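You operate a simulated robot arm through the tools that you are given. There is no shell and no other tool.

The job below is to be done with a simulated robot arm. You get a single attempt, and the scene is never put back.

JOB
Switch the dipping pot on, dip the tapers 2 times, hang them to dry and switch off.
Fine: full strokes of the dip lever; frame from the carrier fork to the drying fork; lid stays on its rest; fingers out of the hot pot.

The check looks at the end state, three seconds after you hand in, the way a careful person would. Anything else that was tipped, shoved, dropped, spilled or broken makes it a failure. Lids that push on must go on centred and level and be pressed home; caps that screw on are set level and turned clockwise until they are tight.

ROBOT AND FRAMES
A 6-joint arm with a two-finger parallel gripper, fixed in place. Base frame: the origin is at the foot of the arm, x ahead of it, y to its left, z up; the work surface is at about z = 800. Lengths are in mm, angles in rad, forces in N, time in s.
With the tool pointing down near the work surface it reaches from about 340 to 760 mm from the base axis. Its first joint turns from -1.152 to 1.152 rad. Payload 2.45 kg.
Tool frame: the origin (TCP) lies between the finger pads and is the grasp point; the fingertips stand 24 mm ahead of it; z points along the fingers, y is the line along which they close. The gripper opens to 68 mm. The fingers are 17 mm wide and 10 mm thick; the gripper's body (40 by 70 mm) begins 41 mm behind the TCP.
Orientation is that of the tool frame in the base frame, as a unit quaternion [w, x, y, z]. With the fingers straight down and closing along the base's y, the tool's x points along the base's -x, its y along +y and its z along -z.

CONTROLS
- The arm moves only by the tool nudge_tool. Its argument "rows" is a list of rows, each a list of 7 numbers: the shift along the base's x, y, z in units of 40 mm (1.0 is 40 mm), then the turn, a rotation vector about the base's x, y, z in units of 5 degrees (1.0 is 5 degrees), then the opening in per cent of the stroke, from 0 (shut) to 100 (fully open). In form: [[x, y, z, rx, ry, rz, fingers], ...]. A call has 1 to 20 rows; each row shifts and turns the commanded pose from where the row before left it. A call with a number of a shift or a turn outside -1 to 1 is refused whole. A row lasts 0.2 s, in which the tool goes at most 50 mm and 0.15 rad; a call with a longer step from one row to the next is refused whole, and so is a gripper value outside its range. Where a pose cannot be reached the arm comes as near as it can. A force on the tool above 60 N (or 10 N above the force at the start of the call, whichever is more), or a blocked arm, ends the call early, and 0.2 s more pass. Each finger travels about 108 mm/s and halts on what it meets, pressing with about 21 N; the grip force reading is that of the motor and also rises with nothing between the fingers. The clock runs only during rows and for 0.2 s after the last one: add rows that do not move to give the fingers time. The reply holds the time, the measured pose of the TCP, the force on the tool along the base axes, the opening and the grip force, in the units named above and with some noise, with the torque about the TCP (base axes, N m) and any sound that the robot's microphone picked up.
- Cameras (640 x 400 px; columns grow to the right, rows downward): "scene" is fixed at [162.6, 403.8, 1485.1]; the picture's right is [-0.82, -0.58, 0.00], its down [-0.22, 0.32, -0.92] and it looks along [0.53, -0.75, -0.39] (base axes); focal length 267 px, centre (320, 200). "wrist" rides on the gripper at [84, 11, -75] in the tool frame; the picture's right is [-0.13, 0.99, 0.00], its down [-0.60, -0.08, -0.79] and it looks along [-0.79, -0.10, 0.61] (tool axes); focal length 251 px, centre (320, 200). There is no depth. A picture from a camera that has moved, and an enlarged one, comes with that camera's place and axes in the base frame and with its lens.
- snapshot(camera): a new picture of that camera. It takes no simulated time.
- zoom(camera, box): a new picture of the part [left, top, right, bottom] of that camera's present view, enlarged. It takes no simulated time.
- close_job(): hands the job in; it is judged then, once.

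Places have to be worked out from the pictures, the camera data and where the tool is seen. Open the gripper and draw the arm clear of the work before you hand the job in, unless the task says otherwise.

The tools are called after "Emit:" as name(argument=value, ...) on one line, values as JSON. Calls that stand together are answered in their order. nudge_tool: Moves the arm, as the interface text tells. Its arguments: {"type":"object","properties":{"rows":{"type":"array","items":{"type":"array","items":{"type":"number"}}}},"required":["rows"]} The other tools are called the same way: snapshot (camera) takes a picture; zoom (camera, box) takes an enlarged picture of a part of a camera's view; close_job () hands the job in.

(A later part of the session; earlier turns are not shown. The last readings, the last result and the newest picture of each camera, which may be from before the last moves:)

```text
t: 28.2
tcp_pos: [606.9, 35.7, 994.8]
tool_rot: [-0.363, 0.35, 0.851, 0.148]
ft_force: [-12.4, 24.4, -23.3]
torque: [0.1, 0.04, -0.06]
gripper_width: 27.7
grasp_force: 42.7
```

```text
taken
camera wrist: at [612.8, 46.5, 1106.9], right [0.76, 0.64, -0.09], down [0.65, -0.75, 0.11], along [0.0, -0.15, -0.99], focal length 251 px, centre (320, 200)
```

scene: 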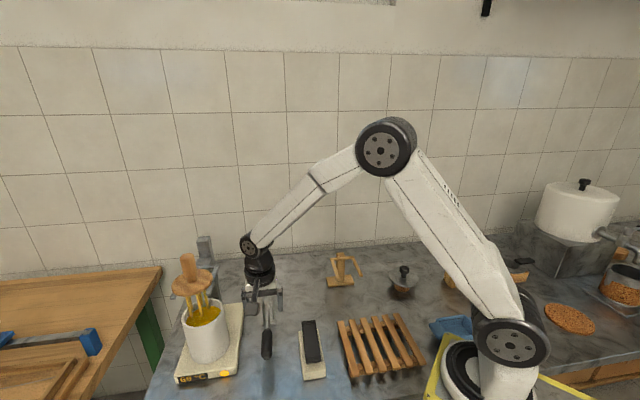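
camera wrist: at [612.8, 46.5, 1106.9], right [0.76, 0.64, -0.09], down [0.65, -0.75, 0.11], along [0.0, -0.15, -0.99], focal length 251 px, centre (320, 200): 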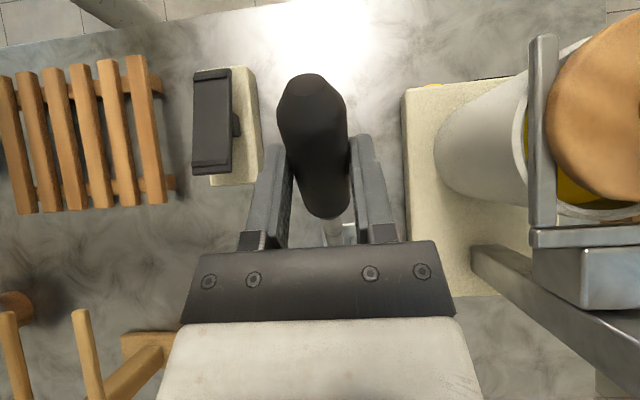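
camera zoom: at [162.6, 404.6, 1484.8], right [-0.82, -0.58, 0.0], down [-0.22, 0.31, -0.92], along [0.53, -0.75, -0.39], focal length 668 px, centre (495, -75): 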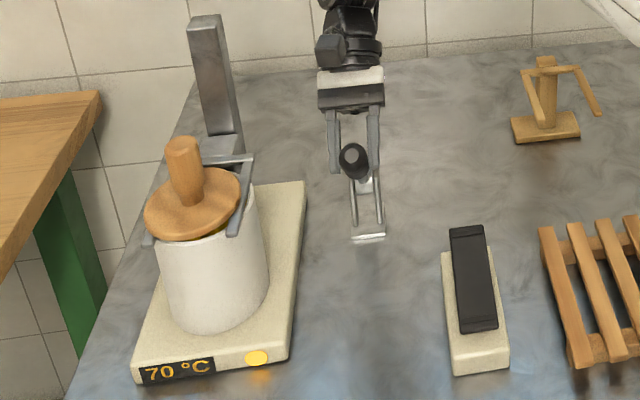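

The resisting force has risen to about 35 N along the stroke, which suggests the end stop. I push a little further to confirm it.

Emit:
nudge_tool(rows=[[0.045, -0.045, 0.045, 0.1, 0.1, 0, 0], [0, 0, 0, 0, 0, 0, 0], [0, 0, 0, 0, 0, 0, 0]])

Emit:
zoom(camera="scene", box=[160, 230, 340, 390])

```text
t: 29.0
tcp_pos: [610.2, 34.9, 997.9]
tool_rot: [-0.367, 0.35, 0.848, 0.151]
ft_force: [-13.4, 24.1, -21.9]
torque: [0.1, 0.06, -0.12]
gripper_width: 27.2
grasp_force: 42.1
```

```text
2.50 times, centred on (250, 310) of scene
camera zoom: at [162.6, 404.6, 1484.8], right [-0.82, -0.58, 0.0], down [-0.22, 0.31, -0.92], along [0.53, -0.75, -0.39], focal length 668 px, centre (495, -75)
```

zoom: 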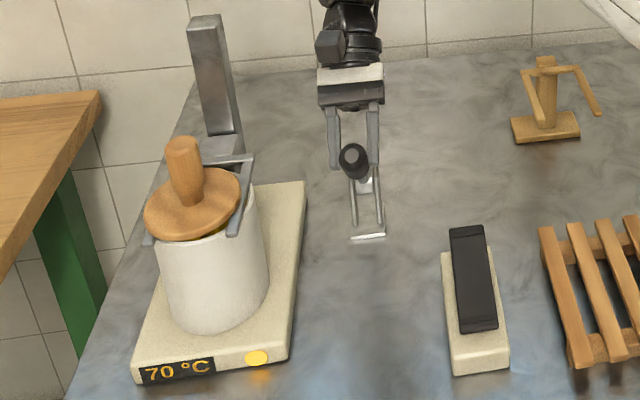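

The frame did not move further and the force did not rise, so the lever is at its upper stop and the first dip is at full depth. I hold briefly and bring the lever back down along the same arc.

Emit:
nudge_tool(rows=[[0, 0, 0, 0, 0, 0, 0], [0, 0, 0, 0, 0, 0, 0], [-0.123, 0.125, -0.124, -0.411, -0.411, 0, 0], [-0.117, 0.119, -0.134, -0.411, -0.411, 0, 0], [-0.112, 0.114, -0.144, -0.411, -0.411, 0, 0], [-0.105, 0.107, -0.153, -0.411, -0.411, 0, 0], [-0.099, 0.101, -0.161, -0.411, -0.411, 0, 0], [-0.092, 0.094, -0.169, -0.411, -0.411, 0, 0], [-0.085, 0.087, -0.177, -0.411, -0.411, 0, 0], [-0.079, 0.08, -0.182, -0.411, -0.411, 0, 0], [-0.07, 0.071, -0.189, -0.411, -0.411, 0, 0], [-0.062, 0.063, -0.195, -0.411, -0.411, 0, 0], [0, 0, 0, 0, 0, 0, 0]])

Emit:
zoom(camera="scene", box=[160, 230, 340, 390])

Emit:
snapshot(camera="wrist")

```text
t: 31.8
tcp_pos: [570.9, 72.4, 933.7]
tool_rot: [-0.14, 0.377, 0.914, 0.058]
ft_force: [-4.4, 5.8, 8.8]
torque: [-0.53, -0.54, -0.1]
gripper_width: 27.3
grasp_force: 41.7
```

```text
2.50 times, centred on (250, 310) of scene
camera zoom: at [162.2, 404.0, 1485.0], right [-0.82, -0.58, 0.0], down [-0.22, 0.32, -0.92], along [0.53, -0.75, -0.39], focal length 668 px, centre (495, -75)
```

zoom: 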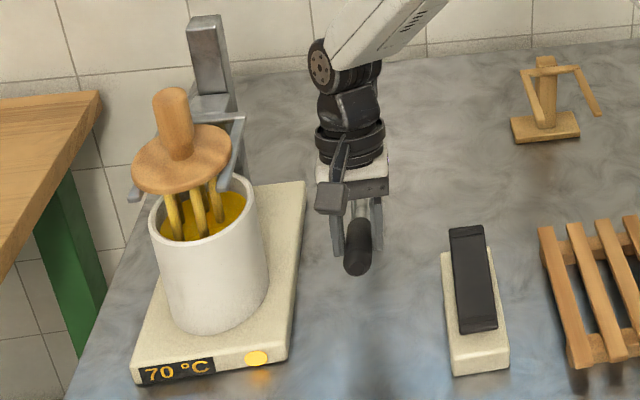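

```text
taken
camera wrist: at [539.2, 119.5, 1029.7], right [0.79, 0.62, -0.04], down [0.52, -0.63, 0.57], along [0.33, -0.47, -0.82], focal length 251 px, centre (320, 200)
```

wrist: 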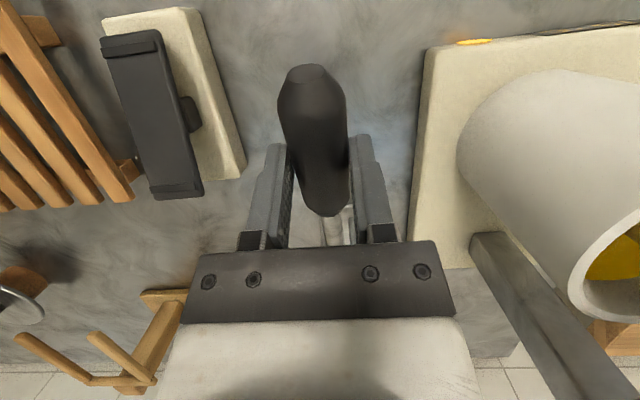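

The lever follows smoothly and the frame is rising. I complete the downstroke to the lower stop with a small extra push.

Emit:
nudge_tool(rows=[[-0.054, 0.055, -0.2, -0.411, -0.411, 0, 0], [-0.046, 0.046, -0.203, -0.411, -0.411, 0, 0], [-0.037, 0.037, -0.207, -0.411, -0.411, 0, 0], [-0.028, 0.029, -0.209, -0.411, -0.411, 0, 0], [-0.02, 0.02, -0.212, -0.411, -0.411, 0, 0], [-0.012, 0.013, -0.212, -0.411, -0.411, 0, 0], [0, 0, 0, 0, 0, 0, 0]])

Emit:
zoom(camera="scene", box=[160, 230, 340, 390])

Emit:
snapshot(camera="wrist")

```text
t: 33.4
tcp_pos: [564.3, 79.1, 884.7]
tool_rot: [0.0, 0.382, 0.924, 0.001]
ft_force: [-17.8, 9.6, 28.8]
torque: [0.1, 0.31, -0.11]
gripper_width: 27.5
grasp_force: 41.7
```

```text
2.50 times, centred on (250, 310) of scene
camera zoom: at [161.5, 404.0, 1485.1], right [-0.82, -0.58, 0.0], down [-0.22, 0.32, -0.92], along [0.53, -0.75, -0.39], focal length 668 px, centre (495, -75)
```

zoom: 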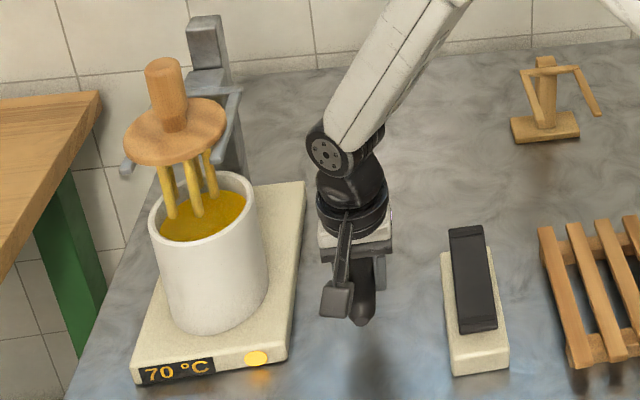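

```text
taken
camera wrist: at [513.0, 145.8, 959.6], right [0.79, 0.61, 0.0], down [0.37, -0.48, 0.79], along [0.48, -0.63, -0.61], focal length 251 px, centre (320, 200)
```

wrist: 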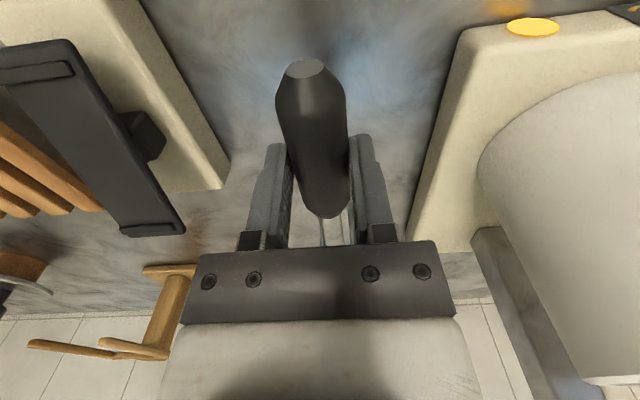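

The frame is back at the top with visibly thicker tapers, and 29 N at the lower stop confirms the full downstroke. I start the second stroke by reversing the same arc.

Emit:
nudge_tool(rows=[[0.012, -0.013, 0.212, 0.411, 0.411, 0, 0], [0.02, -0.02, 0.212, 0.411, 0.411, 0, 0], [0.028, -0.029, 0.209, 0.411, 0.411, 0, 0], [0.037, -0.037, 0.207, 0.411, 0.411, 0, 0], [0.046, -0.046, 0.203, 0.411, 0.411, 0, 0], [0.054, -0.055, 0.2, 0.411, 0.411, 0, 0], [0.062, -0.063, 0.195, 0.411, 0.411, 0, 0], [0.07, -0.071, 0.189, 0.411, 0.411, 0, 0], [0.079, -0.08, 0.182, 0.411, 0.411, 0, 0], [0.085, -0.087, 0.177, 0.411, 0.411, 0, 0], [0, 0, 0, 0, 0, 0, 0]])

Emit:
zoom(camera="scene", box=[160, 230, 340, 390])

```text
t: 35.8
tcp_pos: [586.3, 58.2, 963.6]
tool_rot: [-0.231, 0.37, 0.895, 0.097]
ft_force: [8.8, -20.2, -20.4]
torque: [0.14, 0.24, 0.0]
gripper_width: 27.2
grasp_force: 42.3
```

```text
2.50 times, centred on (250, 310) of scene
camera zoom: at [163.2, 403.3, 1485.1], right [-0.82, -0.58, 0.0], down [-0.22, 0.32, -0.92], along [0.53, -0.75, -0.39], focal length 668 px, centre (495, -75)
```

zoom: 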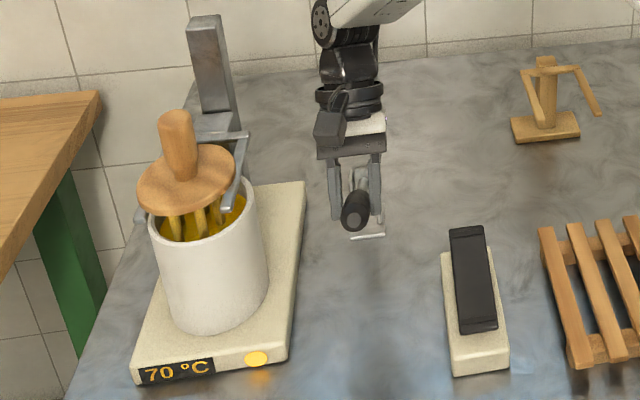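

The second dip is on its way down and the lever is following. I complete it to the upper stop.

Emit:
nudge_tool(rows=[[0.1, -0.112, 0.169, 0.411, 0.411, 0, 0], [0.103, -0.112, 0.161, 0.411, 0.411, 0, 0], [0.107, -0.112, 0.153, 0.411, 0.411, 0, 0], [0.112, -0.114, 0.144, 0.411, 0.411, 0, 0], [0.117, -0.119, 0.134, 0.411, 0.411, 0, 0], [0.123, -0.125, 0.124, 0.411, 0.411, 0, 0], [0, 0, 0, 0, 0, 0, 0], [0, 0, 0, 0, 0, 0, 0]])

Emit:
zoom(camera="scene", box=[160, 230, 340, 390])

Emit:
snapshot(camera="wrist")

```text
t: 37.6
tcp_pos: [609.7, 33.8, 996.6]
tool_rot: [-0.368, 0.35, 0.848, 0.152]
ft_force: [-7.5, 20.4, -28.8]
torque: [-0.12, -0.13, -0.1]
gripper_width: 27.4
grasp_force: 41.9
```

```text
2.50 times, centred on (250, 310) of scene
camera zoom: at [162.8, 404.5, 1484.8], right [-0.82, -0.58, 0.0], down [-0.22, 0.31, -0.92], along [0.53, -0.75, -0.39], focal length 668 px, centre (495, -75)
```

zoom: 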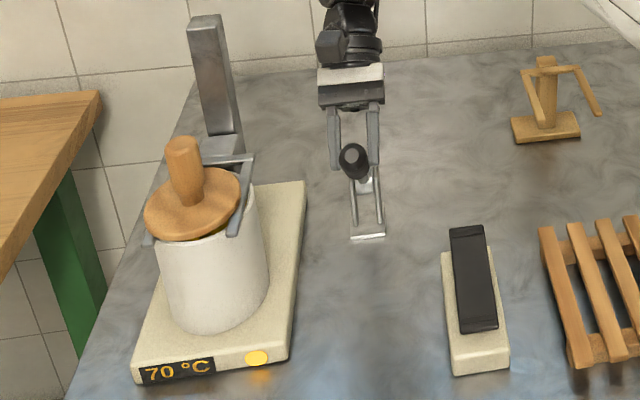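

```text
taken
camera wrist: at [616.1, 43.0, 1108.4], right [0.76, 0.64, -0.09], down [0.65, -0.76, 0.1], along [-0.01, -0.14, -0.99], focal length 251 px, centre (320, 200)
```

wrist: 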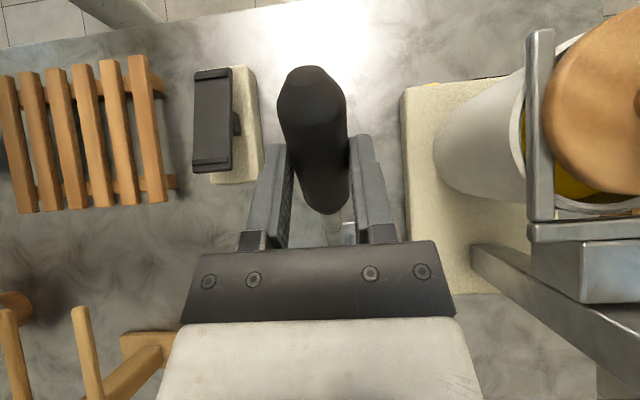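

The second dip is at full depth, in the same position as the first with about 35 N at the stop. I hold briefly and bring the lever all the way back down.

Emit:
nudge_tool(rows=[[0, 0, 0, 0, 0, 0, 0], [-0.123, 0.127, -0.124, -0.411, -0.411, 0, 0], [-0.117, 0.121, -0.134, -0.411, -0.411, 0, 0], [-0.112, 0.116, -0.144, -0.411, -0.411, 0, 0], [-0.105, 0.109, -0.153, -0.411, -0.411, 0, 0], [-0.1, 0.104, -0.161, -0.411, -0.411, 0, 0], [-0.094, 0.098, -0.169, -0.411, -0.411, 0, 0], [-0.087, 0.09, -0.177, -0.411, -0.411, 0, 0], [-0.081, 0.083, -0.182, -0.411, -0.411, 0, 0], [-0.072, 0.074, -0.189, -0.411, -0.411, 0, 0], [-0.064, 0.066, -0.195, -0.411, -0.411, 0, 0], [-0.056, 0.057, -0.2, -0.411, -0.411, 0, 0], [-0.046, 0.048, -0.203, -0.411, -0.411, 0, 0], [-0.037, 0.039, -0.207, -0.411, -0.411, 0, 0], [-0.028, 0.031, -0.209, -0.411, -0.411, 0, 0], [-0.02, 0.022, -0.212, -0.411, -0.411, 0, 0], [-0.012, 0.013, -0.212, -0.411, -0.411, 0, 0], [0, 0, 0, 0, 0, 0, 0]])

Emit:
zoom(camera="scene", box=[160, 230, 340, 390])

Emit:
snapshot(camera="wrist")

```text
t: 41.4
tcp_pos: [563.5, 80.0, 884.8]
tool_rot: [-0.001, 0.382, 0.924, 0.0]
ft_force: [-17.2, 3.2, 31.4]
torque: [-0.01, 0.29, -0.07]
gripper_width: 27.6
grasp_force: 42.9
```

```text
2.50 times, centred on (250, 310) of scene
camera zoom: at [161.5, 403.8, 1485.2], right [-0.82, -0.58, 0.0], down [-0.22, 0.32, -0.92], along [0.53, -0.75, -0.39], focal length 668 px, centre (495, -75)
```

zoom: 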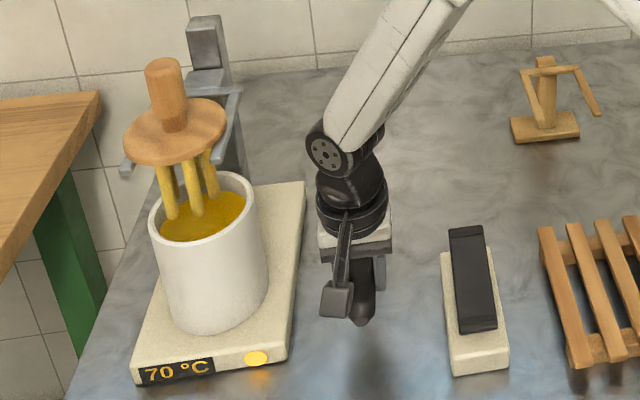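

```text
taken
camera wrist: at [513.0, 145.9, 959.8], right [0.79, 0.61, 0.0], down [0.37, -0.48, 0.79], along [0.48, -0.63, -0.61], focal length 251 px, centre (320, 200)
```

wrist: 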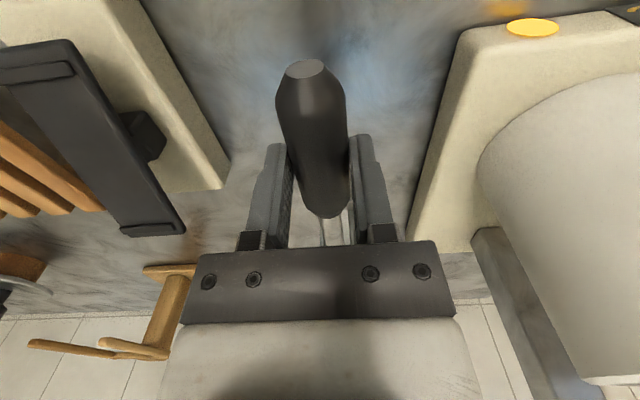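

Two full dips are done and the lever is at its lower stop with the frame up. I ease off the pressure, open the fingers and rise clear.

Emit:
nudge_tool(rows=[[0.02, 0, 0.03, 0, 0, 0, 0], [0, 0, 0, 0, 0, 0, 60], [0, 0, 0, 0, 0, 0, 100], [0, 0, 0, 0, 0, 0, 100], [0, 0, 0.5, 0, 0, 0, 100], [0, 0, 0.9, 0, 0, 0, 100], [0, 0, 0.9, 0, 0, 0, 100], [0, 0, 0.9, 0, 0, 0, 100], [0, 0, 0, 0, 0, 0, 100]])

Emit:
snapshot(camera="scene")

Emit:
snapshot(camera="wrist")

Emit:
zoom(camera="scene", box=[160, 230, 340, 390])

```text
t: 43.4
tcp_pos: [565.7, 79.7, 1012.5]
tool_rot: [-0.001, 0.383, 0.924, 0.001]
ft_force: [-0.2, -0.1, -0.2]
torque: [0.02, -0.01, -0.03]
gripper_width: 68.2
grasp_force: 0.0
```

```text
taken
```

scene: 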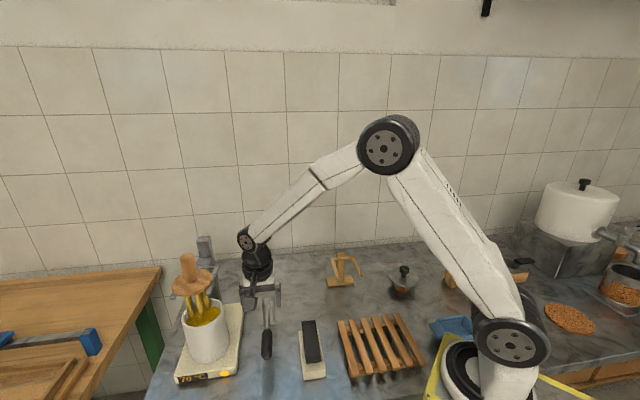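

```text
taken
camera wrist: at [514.4, 146.6, 1087.9], right [0.79, 0.61, 0.0], down [0.37, -0.48, 0.79], along [0.48, -0.63, -0.61], focal length 251 px, centre (320, 200)
```

wrist: 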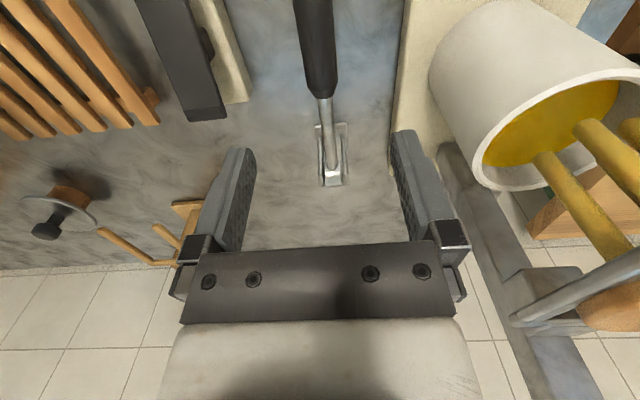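

```text
2.50 times, centred on (250, 310) of scene
camera zoom: at [162.5, 403.8, 1485.1], right [-0.82, -0.58, 0.0], down [-0.22, 0.32, -0.92], along [0.53, -0.75, -0.39], focal length 668 px, centre (495, -75)
```

zoom: 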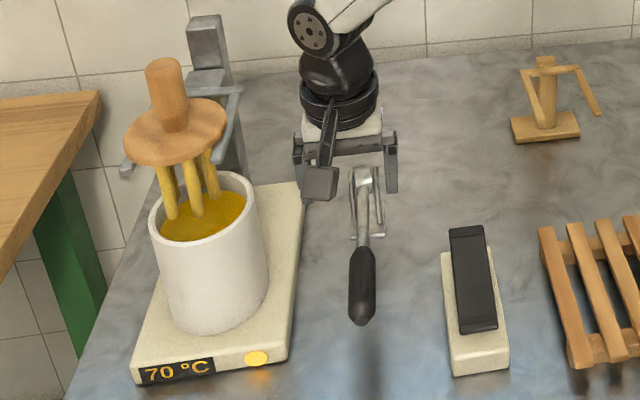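

The lever stays down and the frame sits on the carrier fork at its original height. I rise above the frame's handle height and approach part-way to view it precisely.

Emit:
nudge_tool(rows=[[0, 0, 0.95, 0, 0, 0, 100], [0, 0, 0.95, 0, 0, 0, 100], [0, 0, 0.95, 0, 0, 0, 100], [0, 0, 0.95, 0, 0, 0, 100], [0, 0, 0.65, 0, 0, 0, 100], [0.43, 0.22, 0, 0, 0, 0, 100], [0.43, 0.22, 0, 0, 0, 0, 100], [0.43, 0.22, 0, 0, 0, 0, 100], [0.43, 0.22, 0, 0, 0, 0, 100], [0, 0, 0, 0, 0, 0, 100]])

Emit:
snapshot(camera="wrist")

Emit:
snapshot(camera="scene")

```text
t: 45.6
tcp_pos: [635.5, 114.5, 1191.2]
tool_rot: [-0.001, 0.382, 0.924, 0.001]
ft_force: [-0.5, -0.4, 0.0]
torque: [-0.02, 0.0, 0.01]
gripper_width: 67.9
grasp_force: 0.1
```

```text
taken
camera wrist: at [584.0, 181.2, 1264.9], right [0.79, 0.61, 0.0], down [0.37, -0.48, 0.79], along [0.48, -0.63, -0.61], focal length 251 px, centre (320, 200)
```

wrist: 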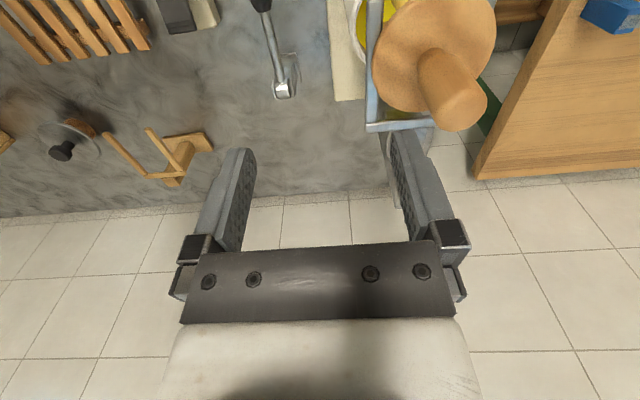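

```text
taken
```

scene: 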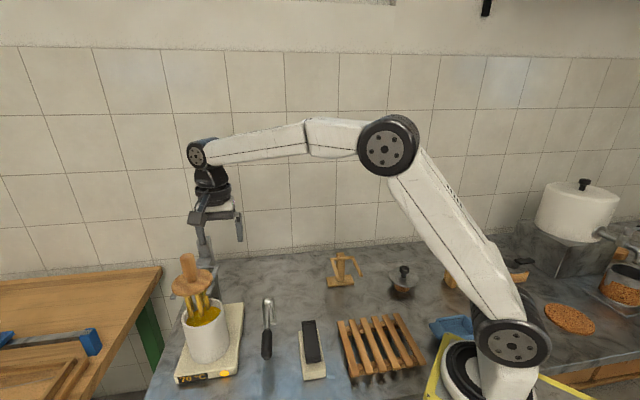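

Emit:
zoom(camera="wrist", box=[340, 0, 520, 160])

Emit:
zoom(camera="scene", box=[160, 235, 250, 325])

Emit:
zoom(camera="wrist", box=[20, 100, 240, 210])

```text
2.50 times, centred on (430, 80) of wrist
camera zoom: at [584.0, 181.2, 1264.9], right [0.79, 0.61, 0.0], down [0.37, -0.48, 0.79], along [0.48, -0.63, -0.61], focal length 629 px, centre (45, 500)
```

zoom: 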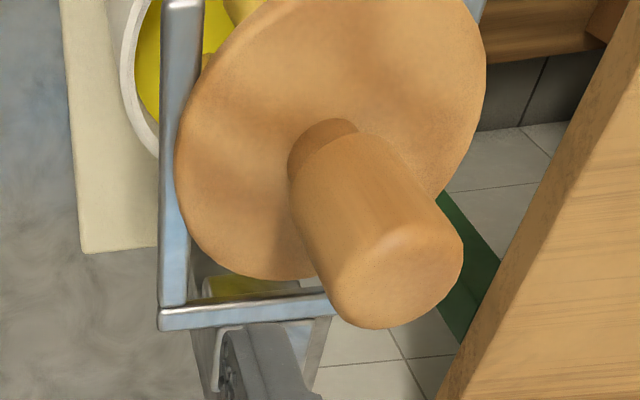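

```text
4.44 times, centred on (205, 280) of scene
camera zoom: at [162.6, 403.8, 1485.1], right [-0.82, -0.58, 0.0], down [-0.22, 0.32, -0.92], along [0.53, -0.75, -0.39], focal length 1187 px, centre (831, -156)
```

zoom: 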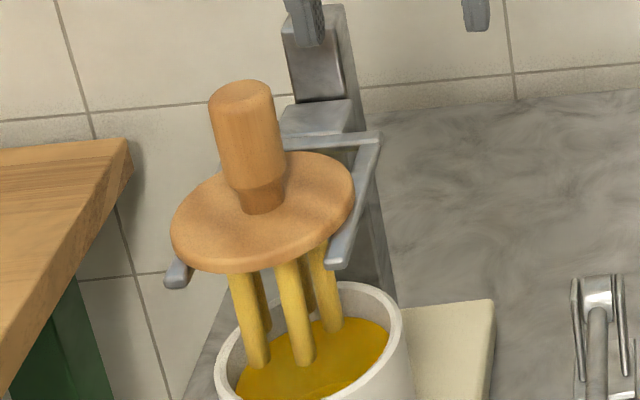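

```text
2.91 times, centred on (130, 155) of wrist
camera zoom: at [584.0, 181.2, 1264.9], right [0.79, 0.61, 0.0], down [0.37, -0.48, 0.79], along [0.48, -0.63, -0.61], focal length 731 px, centre (873, 331)
```

zoom: 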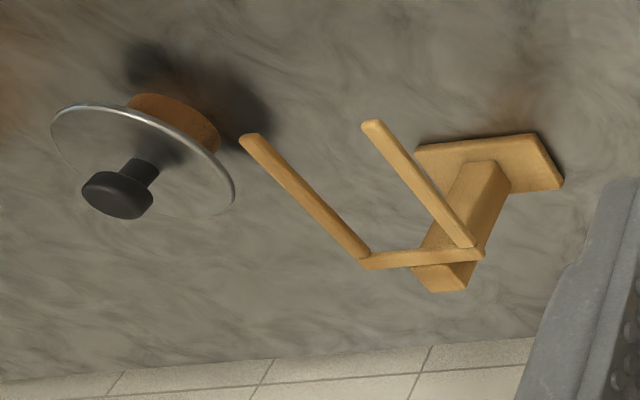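

The frame's handle axis works out at about (703,165), with its top at about 1132 and the disc top at about 1058. The drying fork's arms are at about z 925, with the tip centre at about (488,-218), facing the same way as the carrier. I move above the handle.

Emit:
nudge_tool(rows=[[0.56, 0.42, 0, 0, 0, 0, 100], [0.56, 0.42, 0, 0, 0, 0, 100], [0.56, 0.42, 0, 0, 0, 0, 100], [0, 0, 0, 0, 0, 0, 100]])

Emit:
snapshot(camera="wrist")

Emit:
zoom(camera="scene", box=[140, 180, 280, 320])

```text
t: 46.6
tcp_pos: [700.8, 164.3, 1191.3]
tool_rot: [-0.002, 0.382, 0.924, 0.001]
ft_force: [0.9, -0.2, -0.6]
torque: [-0.04, -0.01, 0.01]
gripper_width: 67.9
grasp_force: 0.1
```

```text
taken
camera wrist: at [650.3, 231.4, 1265.8], right [0.79, 0.61, 0.0], down [0.37, -0.48, 0.79], along [0.48, -0.63, -0.61], focal length 251 px, centre (320, 200)
```

wrist: 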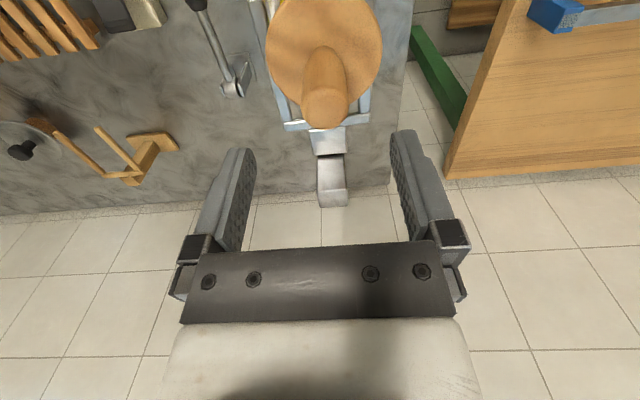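

```text
2.86 times, centred on (210, 250) of scene
camera zoom: at [162.6, 403.9, 1485.1], right [-0.82, -0.58, 0.0], down [-0.22, 0.32, -0.92], along [0.53, -0.75, -0.39], focal length 763 px, centre (634, 57)
```

zoom: 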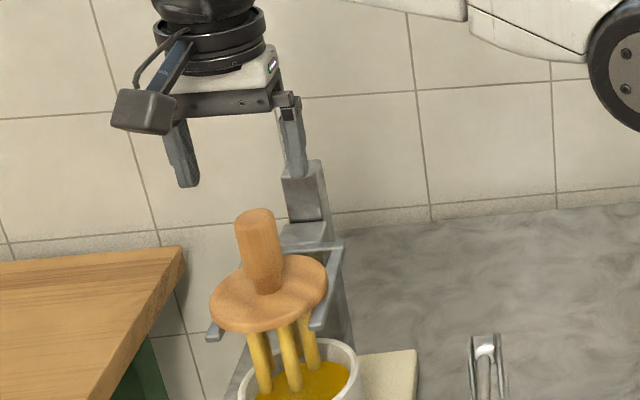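

The handle is about 3 mm off the tool axis, and the arm reaches this place well. I correct for that and descend to TCP height 1106 with the fingers open around the handle.

Emit:
nudge_tool(rows=[[0.055, 0.04, -0.5, 0, 0, 0, 100], [0, 0, -0.6, 0, 0, 0, 100], [0, 0, -0.6, 0, 0, 0, 100], [0, 0, -0.42, 0, 0, 0, 100], [0, 0, 0, 0, 0, 0, 100]])

Emit:
snapshot(camera="wrist")

Emit:
zoom(camera="scene", box=[140, 200, 260, 320])

```text
t: 47.8
tcp_pos: [703.2, 165.2, 1106.6]
tool_rot: [0.0, 0.382, 0.924, 0.0]
ft_force: [-0.3, -0.5, 0.3]
torque: [-0.01, 0.02, -0.01]
gripper_width: 67.9
grasp_force: 0.0
```

```text
taken
camera wrist: at [652.2, 231.7, 1179.9], right [0.79, 0.61, 0.0], down [0.37, -0.48, 0.79], along [0.48, -0.63, -0.61], focal length 251 px, centre (320, 200)
```

wrist: 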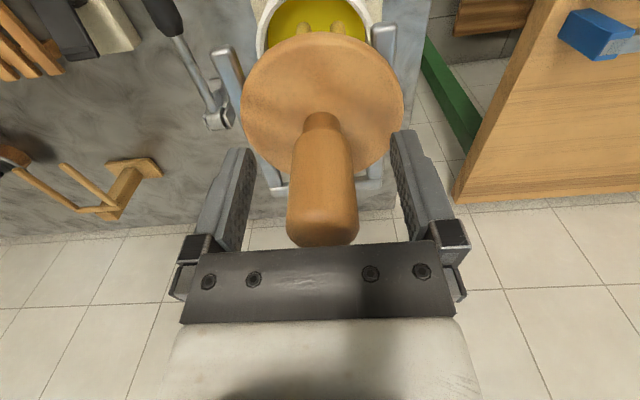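

```text
3.33 times, centred on (200, 260) of scene
camera zoom: at [162.6, 403.8, 1485.1], right [-0.82, -0.58, 0.0], down [-0.22, 0.32, -0.92], along [0.53, -0.75, -0.39], focal length 890 px, centre (720, 0)
```

zoom: 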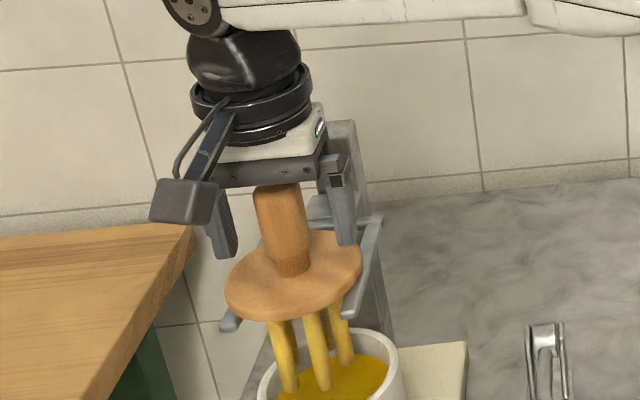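

The handle is centred between the fingers with no contact. I close on it.

Emit:
nudge_tool(rows=[[0, 0, 0, 0, 0, 0, 70], [0, 0, 0, 0, 0, 0, 50], [0, 0, 0, 0, 0, 0, 35], [0, 0, 0, 0, 0, 0, 20], [0, 0, 0, 0, 0, 0, 0], [0, 0, 0, 0, 0, 0, 0], [0, 0, 0, 0, 0, 0, 0]])

Emit:
snapshot(camera="wrist")

Emit:
zoom(camera="scene", box=[140, 200, 260, 320])

```text
t: 49.4
tcp_pos: [702.8, 164.4, 1106.9]
tool_rot: [-0.002, 0.382, 0.924, 0.001]
ft_force: [0.1, -0.8, 0.6]
torque: [-0.07, 0.06, 0.01]
gripper_width: 29.0
grasp_force: 20.9
```

```text
taken
camera wrist: at [652.2, 231.7, 1180.1], right [0.79, 0.61, 0.0], down [0.37, -0.48, 0.79], along [0.48, -0.63, -0.61], focal length 251 px, centre (320, 200)
```

wrist: 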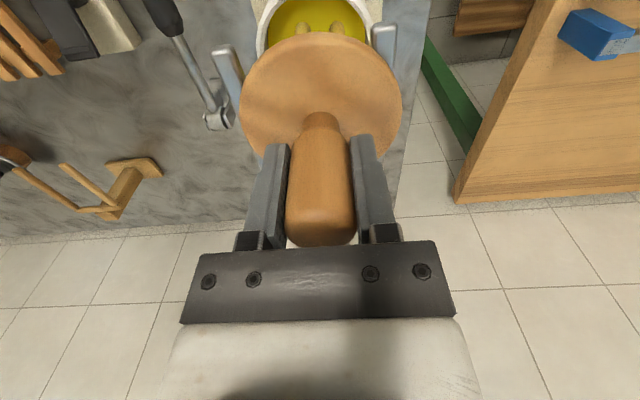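

```text
3.33 times, centred on (200, 260) of scene
camera zoom: at [162.5, 403.8, 1485.1], right [-0.82, -0.58, 0.0], down [-0.22, 0.32, -0.92], along [0.53, -0.75, -0.39], focal length 890 px, centre (720, 0)
```

zoom: 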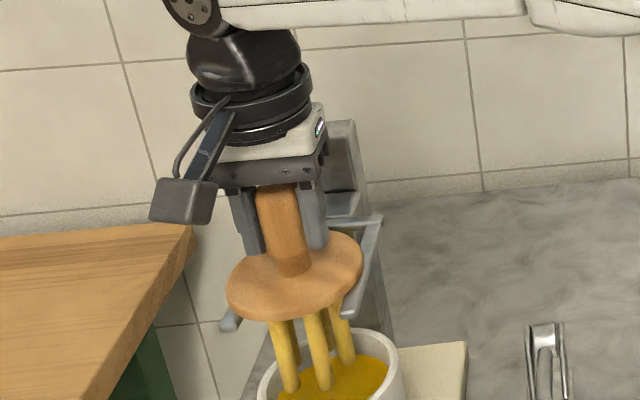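

The handle is held at 29.0 mm with almost no side force. I lift slowly by 40 mm.

Emit:
nudge_tool(rows=[[0, 0, 0.1, 0, 0, 0, 0], [0, 0, 0.2, 0, 0, 0, 0], [0, 0, 0.3, 0, 0, 0, 0], [0, 0, 0.4, 0, 0, 0, 0], [0, 0, 0, 0, 0, 0, 0]])

Emit:
snapshot(camera="wrist")

Emit:
zoom(camera="scene", box=[140, 190, 270, 320])

```text
t: 50.6
tcp_pos: [703.8, 167.0, 1146.2]
tool_rot: [-0.002, 0.382, 0.924, 0.001]
ft_force: [-1.6, -2.2, -1.4]
torque: [-0.27, 0.22, -0.01]
gripper_width: 29.0
grasp_force: 20.4
```

```text
taken
camera wrist: at [652.8, 233.0, 1220.4], right [0.79, 0.61, 0.0], down [0.37, -0.48, 0.79], along [0.48, -0.63, -0.61], focal length 251 px, centre (320, 200)
```

wrist: 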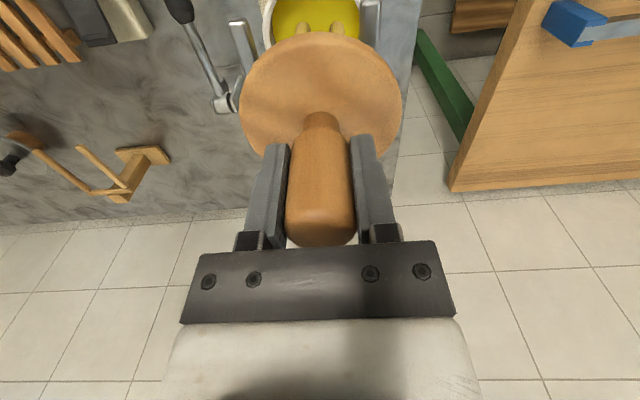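

```text
3.08 times, centred on (205, 255) of scene
camera zoom: at [162.5, 403.8, 1485.1], right [-0.82, -0.58, 0.0], down [-0.22, 0.32, -0.92], along [0.53, -0.75, -0.39], focal length 822 px, centre (674, 31)
```

zoom: 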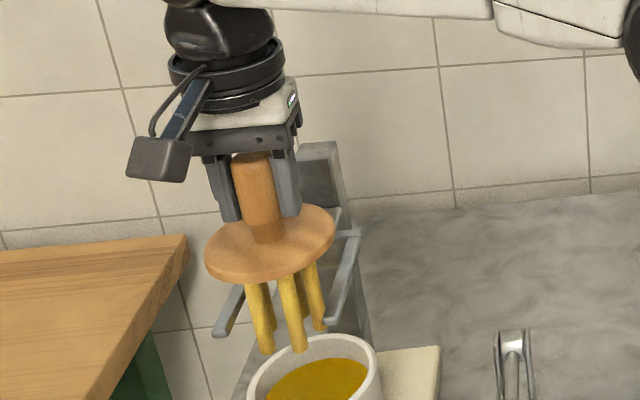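

The frame hangs level in the grip and the tapers are out of the wax between the fork arms. I lift further, checking the pose for reach limits.

Emit:
nudge_tool(rows=[[0, 0, 0.4, 0, 0, 0, 0], [0, 0, 0.4, 0, 0, 0, 0], [0, 0, 0.3, 0, 0, 0, 0], [0, 0, 0, 0, 0, 0, 0]])

Emit:
zoom(camera="scene", box=[140, 160, 300, 320])

```text
t: 51.6
tcp_pos: [703.0, 166.6, 1190.1]
tool_rot: [0.0, 0.382, 0.924, 0.002]
ft_force: [-1.8, -1.4, -0.8]
torque: [-0.23, 0.33, -0.02]
gripper_width: 28.8
grasp_force: 21.0
```

```text
2.50 times, centred on (220, 240) of scene
camera zoom: at [162.5, 403.8, 1485.1], right [-0.82, -0.58, 0.0], down [-0.22, 0.32, -0.92], along [0.53, -0.75, -0.39], focal length 668 px, centre (570, 100)
```

zoom: 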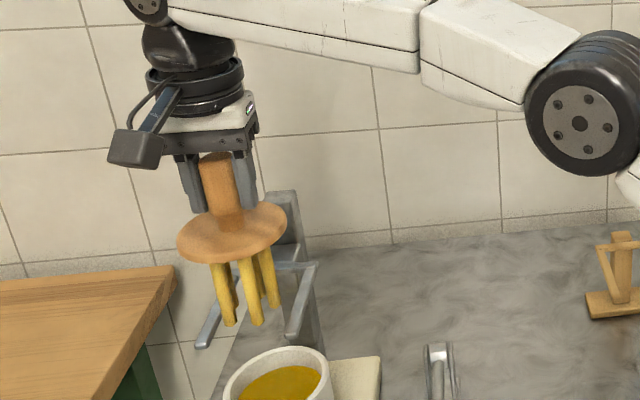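

The pose is still exact at 1190 and the tapers hang clear of the fork arms. I lift 40 mm more, then withdraw along the open side of the fork.

Emit:
nudge_tool(rows=[[0, 0, 0.35, 0, 0, 0, 0], [0, 0, 0.4, 0, 0, 0, 0], [0, 0, 0.25, 0, 0, 0, 0], [-0.2, 0.2, 0, 0, 0, 0, 0], [-0.35, 0.35, 0, 0, 0, 0, 0], [-0.45, 0.45, 0, 0, 0, 0, 0], [-0.35, 0.35, 0, 0, 0, 0, 0], [-0.2, 0.2, 0, 0, 0, 0, 0], [0, 0, 0, 0, 0, 0, 0]])

Emit:
snapshot(camera="scene")

Emit:
snapshot(camera="wrist")

```text
t: 53.6
tcp_pos: [639.5, 227.7, 1230.8]
tool_rot: [-0.001, 0.382, 0.924, 0.001]
ft_force: [0.3, 0.1, -0.7]
torque: [-0.01, 0.03, -0.02]
gripper_width: 28.6
grasp_force: 21.0
```

```text
taken
```

scene: 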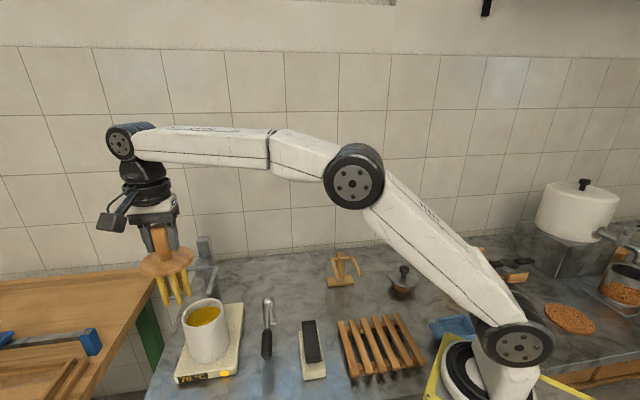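

```text
taken
camera wrist: at [589.3, 295.8, 1304.9], right [0.79, 0.61, 0.0], down [0.37, -0.48, 0.79], along [0.48, -0.63, -0.61], focal length 251 px, centre (320, 200)
```

wrist: 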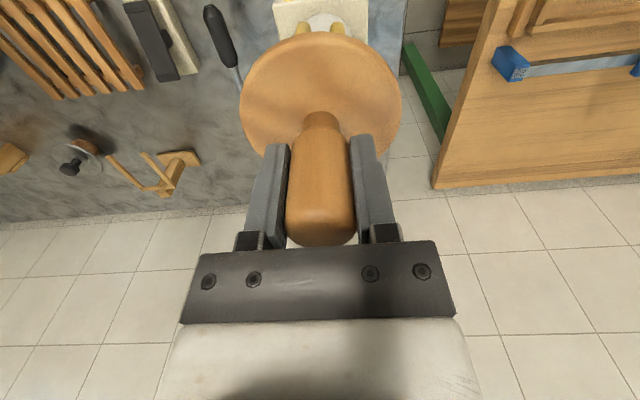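

The frame is clear of the carrier and hangs level. I carry it at height across to above the drying fork.

Emit:
nudge_tool(rows=[[-0.1, -0.37, 0, 0, 0, 0, 0], [-0.189, -0.745, -0.05, 0, 0, 0, 0], [-0.189, -0.745, -0.05, 0, 0, 0, 0], [-0.189, -0.745, -0.05, 0, 0, 0, 0], [-0.189, -0.745, -0.05, 0, 0, 0, 0], [-0.189, -0.745, -0.05, 0, 0, 0, 0], [-0.189, -0.745, -0.05, 0, 0, 0, 0], [-0.189, -0.745, -0.05, 0, 0, 0, 0], [-0.189, -0.745, -0.05, 0, 0, 0, 0], [-0.189, -0.745, -0.05, 0, 0, 0, 0], [-0.189, -0.745, -0.05, 0, 0, 0, 0], [-0.189, -0.745, -0.05, 0, 0, 0, 0], [-0.189, -0.745, -0.05, 0, 0, 0, 0], [-0.189, -0.745, -0.05, 0, 0, 0, 0], [-0.189, -0.745, -0.05, 0, 0, 0, 0], [-0.189, -0.745, -0.05, 0, 0, 0, 0], [-0.1, -0.375, -0.05, 0, 0, 0, 0], [0, 0, 0, 0, 0, 0, 0]])

Emit:
snapshot(camera="scene")

Emit:
snapshot(camera="wrist")

```text
t: 57.4
tcp_pos: [520.4, -249.7, 1197.1]
tool_rot: [-0.001, 0.381, 0.925, 0.001]
ft_force: [0.2, 0.2, -0.4]
torque: [0.0, -0.01, 0.0]
gripper_width: 28.8
grasp_force: 20.8
```

```text
taken
```

scene: 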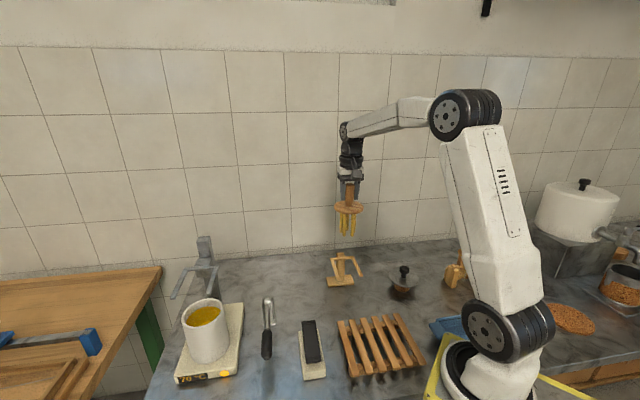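

```text
taken
camera wrist: at [468.7, -182.9, 1272.1], right [0.79, 0.61, 0.0], down [0.37, -0.48, 0.79], along [0.48, -0.63, -0.61], focal length 251 px, centre (320, 200)
```

wrist: 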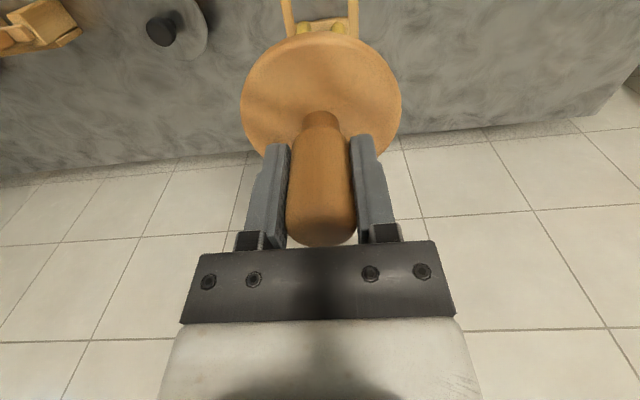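

Emit:
zoom(camera="wrist", box=[260, 0, 380, 80])

Emit:
zoom(camera="scene", box=[310, 170, 420, 300])

```text
5.00 times, centred on (320, 40) of wrist
camera zoom: at [468.7, -182.9, 1272.1], right [0.79, 0.61, 0.0], down [0.37, -0.48, 0.79], along [0.48, -0.63, -0.61], focal length 1257 px, centre (320, 1000)
```

zoom: 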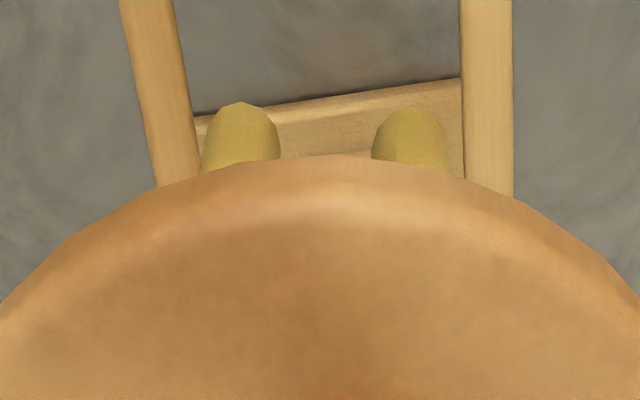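

```text
3.08 times, centred on (365, 235) of scene
camera zoom: at [162.6, 403.8, 1485.1], right [-0.82, -0.58, 0.0], down [-0.22, 0.32, -0.92], along [0.53, -0.75, -0.39], focal length 822 px, centre (182, 92)
```

zoom: 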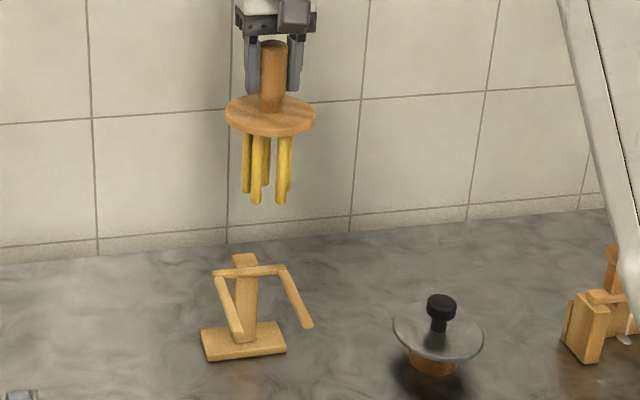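

The fork centre line is about 1 mm off the tool axis laterally, and I want the disc about 40 mm from the arm tips, as it was on the carrier. I apply that small shift and descend until the taper tips are just above the arms.

Emit:
nudge_tool(rows=[[-0.11, 0.065, 0, 0, 0, 0, 0], [0, 0, -0.5, 0, 0, 0, 0], [0, 0, -0.5, 0, 0, 0, 0], [0, 0, -0.5, 0, 0, 0, 0], [0, 0, -0.5, 0, 0, 0, 0], [0, 0, -0.3, 0, 0, 0, 0], [0, 0, 0, 0, 0, 0, 0]])

Emit:
zoom(camera="wrist", box=[250, 0, 390, 90])

Emit:
zoom(camera="scene", box=[310, 220, 380, 290])

Emit:
snapshot(camera="wrist")

```text
t: 59.0
tcp_pos: [515.8, -245.9, 1106.2]
tool_rot: [-0.001, 0.382, 0.924, 0.0]
ft_force: [0.7, 0.5, -0.6]
torque: [0.0, -0.02, 0.03]
gripper_width: 28.6
grasp_force: 20.8
```

```text
4.44 times, centred on (320, 45) of wrist
camera zoom: at [464.7, -179.8, 1180.5], right [0.79, 0.61, 0.0], down [0.37, -0.48, 0.79], along [0.48, -0.63, -0.61], focal length 1118 px, centre (320, 889)
```

zoom: 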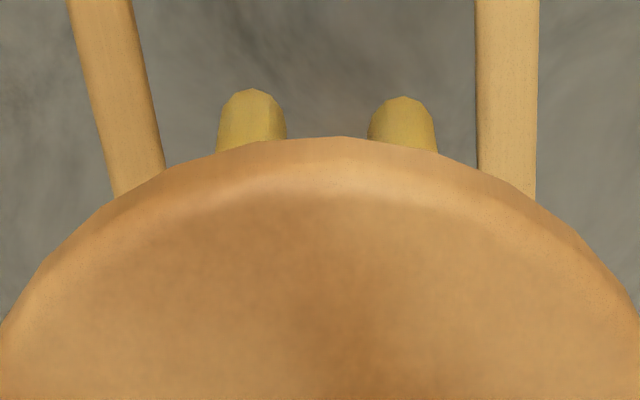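

```text
5.71 times, centred on (345, 255) of scene
camera zoom: at [162.6, 403.8, 1485.1], right [-0.82, -0.58, 0.0], down [-0.22, 0.32, -0.92], along [0.53, -0.75, -0.39], focal length 1526 px, centre (177, -114)
```

zoom: 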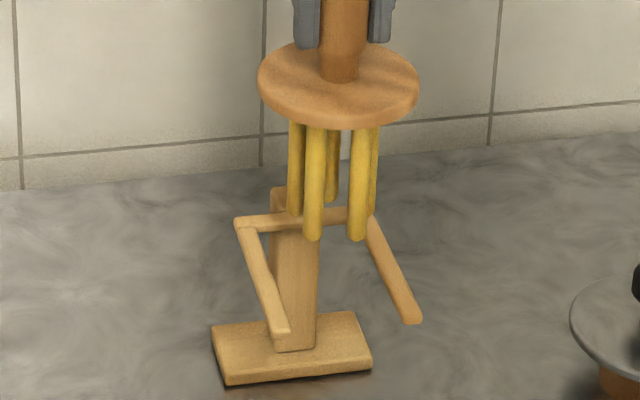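

```text
taken
camera wrist: at [464.7, -179.8, 1180.5], right [0.79, 0.61, 0.0], down [0.37, -0.48, 0.79], along [0.48, -0.63, -0.61], focal length 251 px, centre (320, 200)
```

wrist: 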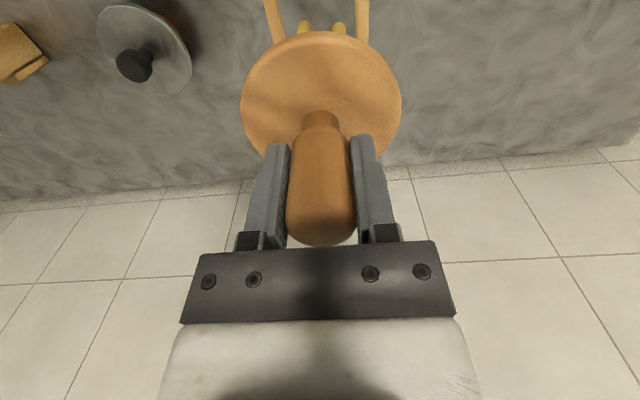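

Both cameras put the fork's centre line within about 1 mm of the tool axis, and the tapers fit between the arms. I shift 5 mm outward to stay clear of the post, then lower the tapers between the arms partway.

Emit:
nudge_tool(rows=[[-0.097, 0.078, 0, 0, 0, 0, 0], [0, 0, 0, 0, 0, 0, 0], [0, 0, -0.3, 0, 0, 0, 0], [0, 0, -0.3, 0, 0, 0, 0], [0, 0, -0.3, 0, 0, 0, 0], [0, 0, -0.3, 0, 0, 0, 0], [0, 0, 0, 0, 0, 0, 0]])

Emit:
zoom(camera="wrist", box=[230, 0, 410, 120])

Emit:
zoom(camera="scene", box=[310, 220, 380, 290])

```text
t: 60.6
tcp_pos: [510.9, -243.4, 1058.8]
tool_rot: [-0.002, 0.382, 0.924, 0.001]
ft_force: [-0.2, 0.5, -0.8]
torque: [0.01, 0.03, 0.0]
gripper_width: 29.0
grasp_force: 20.9
```

```text
3.33 times, centred on (320, 60) of wrist
camera zoom: at [459.4, -175.5, 1133.7], right [0.79, 0.61, 0.0], down [0.37, -0.48, 0.79], along [0.48, -0.63, -0.61], focal length 838 px, centre (320, 667)
```

zoom: 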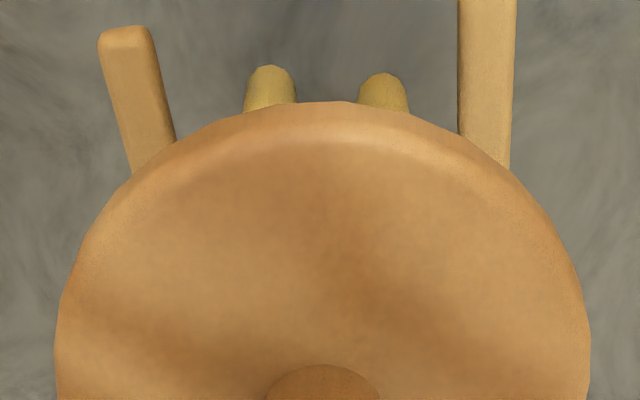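

```text
5.71 times, centred on (345, 255) of scene
camera zoom: at [162.6, 403.8, 1485.1], right [-0.82, -0.58, 0.0], down [-0.22, 0.32, -0.92], along [0.53, -0.75, -0.39], focal length 1526 px, centre (177, -114)
```

zoom: 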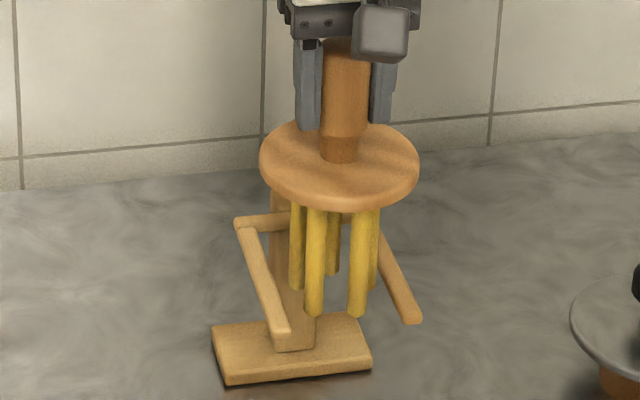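

There is no contact and the taper tips are now between the arms. I lower further to about 1005 and check again.

Emit:
nudge_tool(rows=[[0, 0, -0.3, 0, 0, 0, 0], [0, 0, -0.3, 0, 0, 0, 0], [0, 0, -0.3, 0, 0, 0, 0], [0, 0, -0.3, 0, 0, 0, 0], [0, 0, -0.15, 0, 0, 0, 0], [0, 0, 0, 0, 0, 0, 0]])

Emit:
zoom(camera="wrist", box=[230, 0, 410, 120])

Emit:
zoom(camera="scene", box=[310, 220, 380, 290])

```text
t: 62.0
tcp_pos: [512.1, -242.5, 1004.3]
tool_rot: [-0.001, 0.382, 0.924, 0.001]
ft_force: [0.0, -0.3, 0.6]
torque: [-0.01, -0.02, 0.02]
gripper_width: 28.5
grasp_force: 21.0
```

```text
3.33 times, centred on (320, 60) of wrist
camera zoom: at [461.0, -176.4, 1079.2], right [0.79, 0.61, 0.0], down [0.37, -0.48, 0.79], along [0.48, -0.63, -0.61], focal length 838 px, centre (320, 667)
```

zoom: 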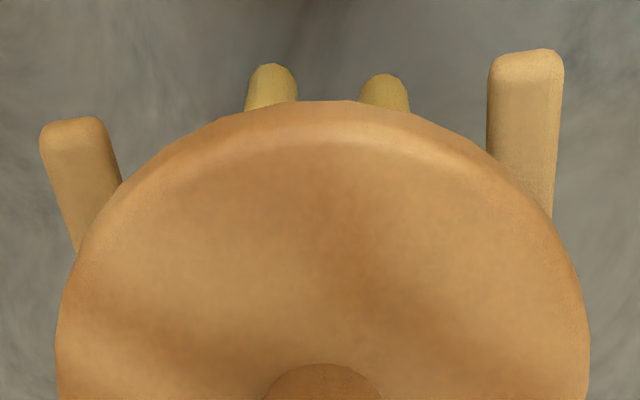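

```text
5.71 times, centred on (345, 255) of scene
camera zoom: at [162.6, 403.8, 1485.1], right [-0.82, -0.58, 0.0], down [-0.22, 0.32, -0.92], along [0.53, -0.75, -0.39], focal length 1526 px, centre (177, -114)
```

zoom: 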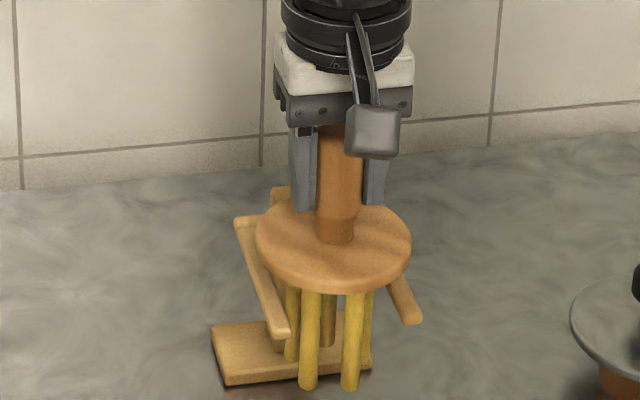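

The disc is nearly down on the arms and centred between them. I lower in 2 mm steps and watch the vertical force for contact.

Emit:
nudge_tool(rows=[[0, 0, -0.06, 0, 0, 0, 0], [0, 0, -0.06, 0, 0, 0, 0], [0, 0, -0.06, 0, 0, 0, 0], [0, 0, -0.06, 0, 0, 0, 0], [0, 0, 0, 0, 0, 0, 0]])

Emit:
zoom(camera="scene", box=[310, 220, 380, 290])

```text
t: 63.2
tcp_pos: [510.8, -242.6, 995.0]
tool_rot: [-0.001, 0.381, 0.924, 0.001]
ft_force: [-0.3, 0.7, -0.2]
torque: [0.02, -0.02, 0.0]
gripper_width: 28.1
grasp_force: 21.1
```

```text
5.71 times, centred on (345, 255) of scene
camera zoom: at [162.6, 403.8, 1485.1], right [-0.82, -0.58, 0.0], down [-0.22, 0.32, -0.92], along [0.53, -0.75, -0.39], focal length 1526 px, centre (177, -114)
```

zoom: 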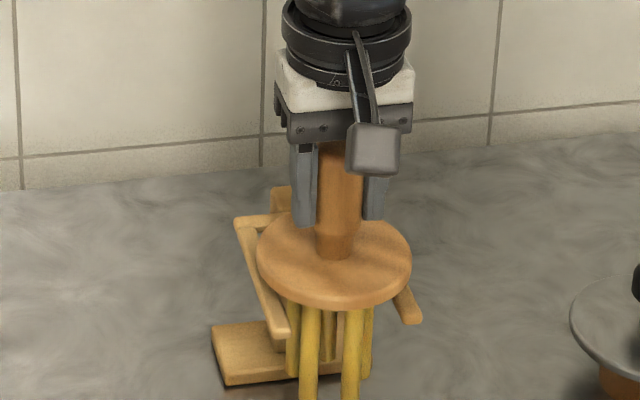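

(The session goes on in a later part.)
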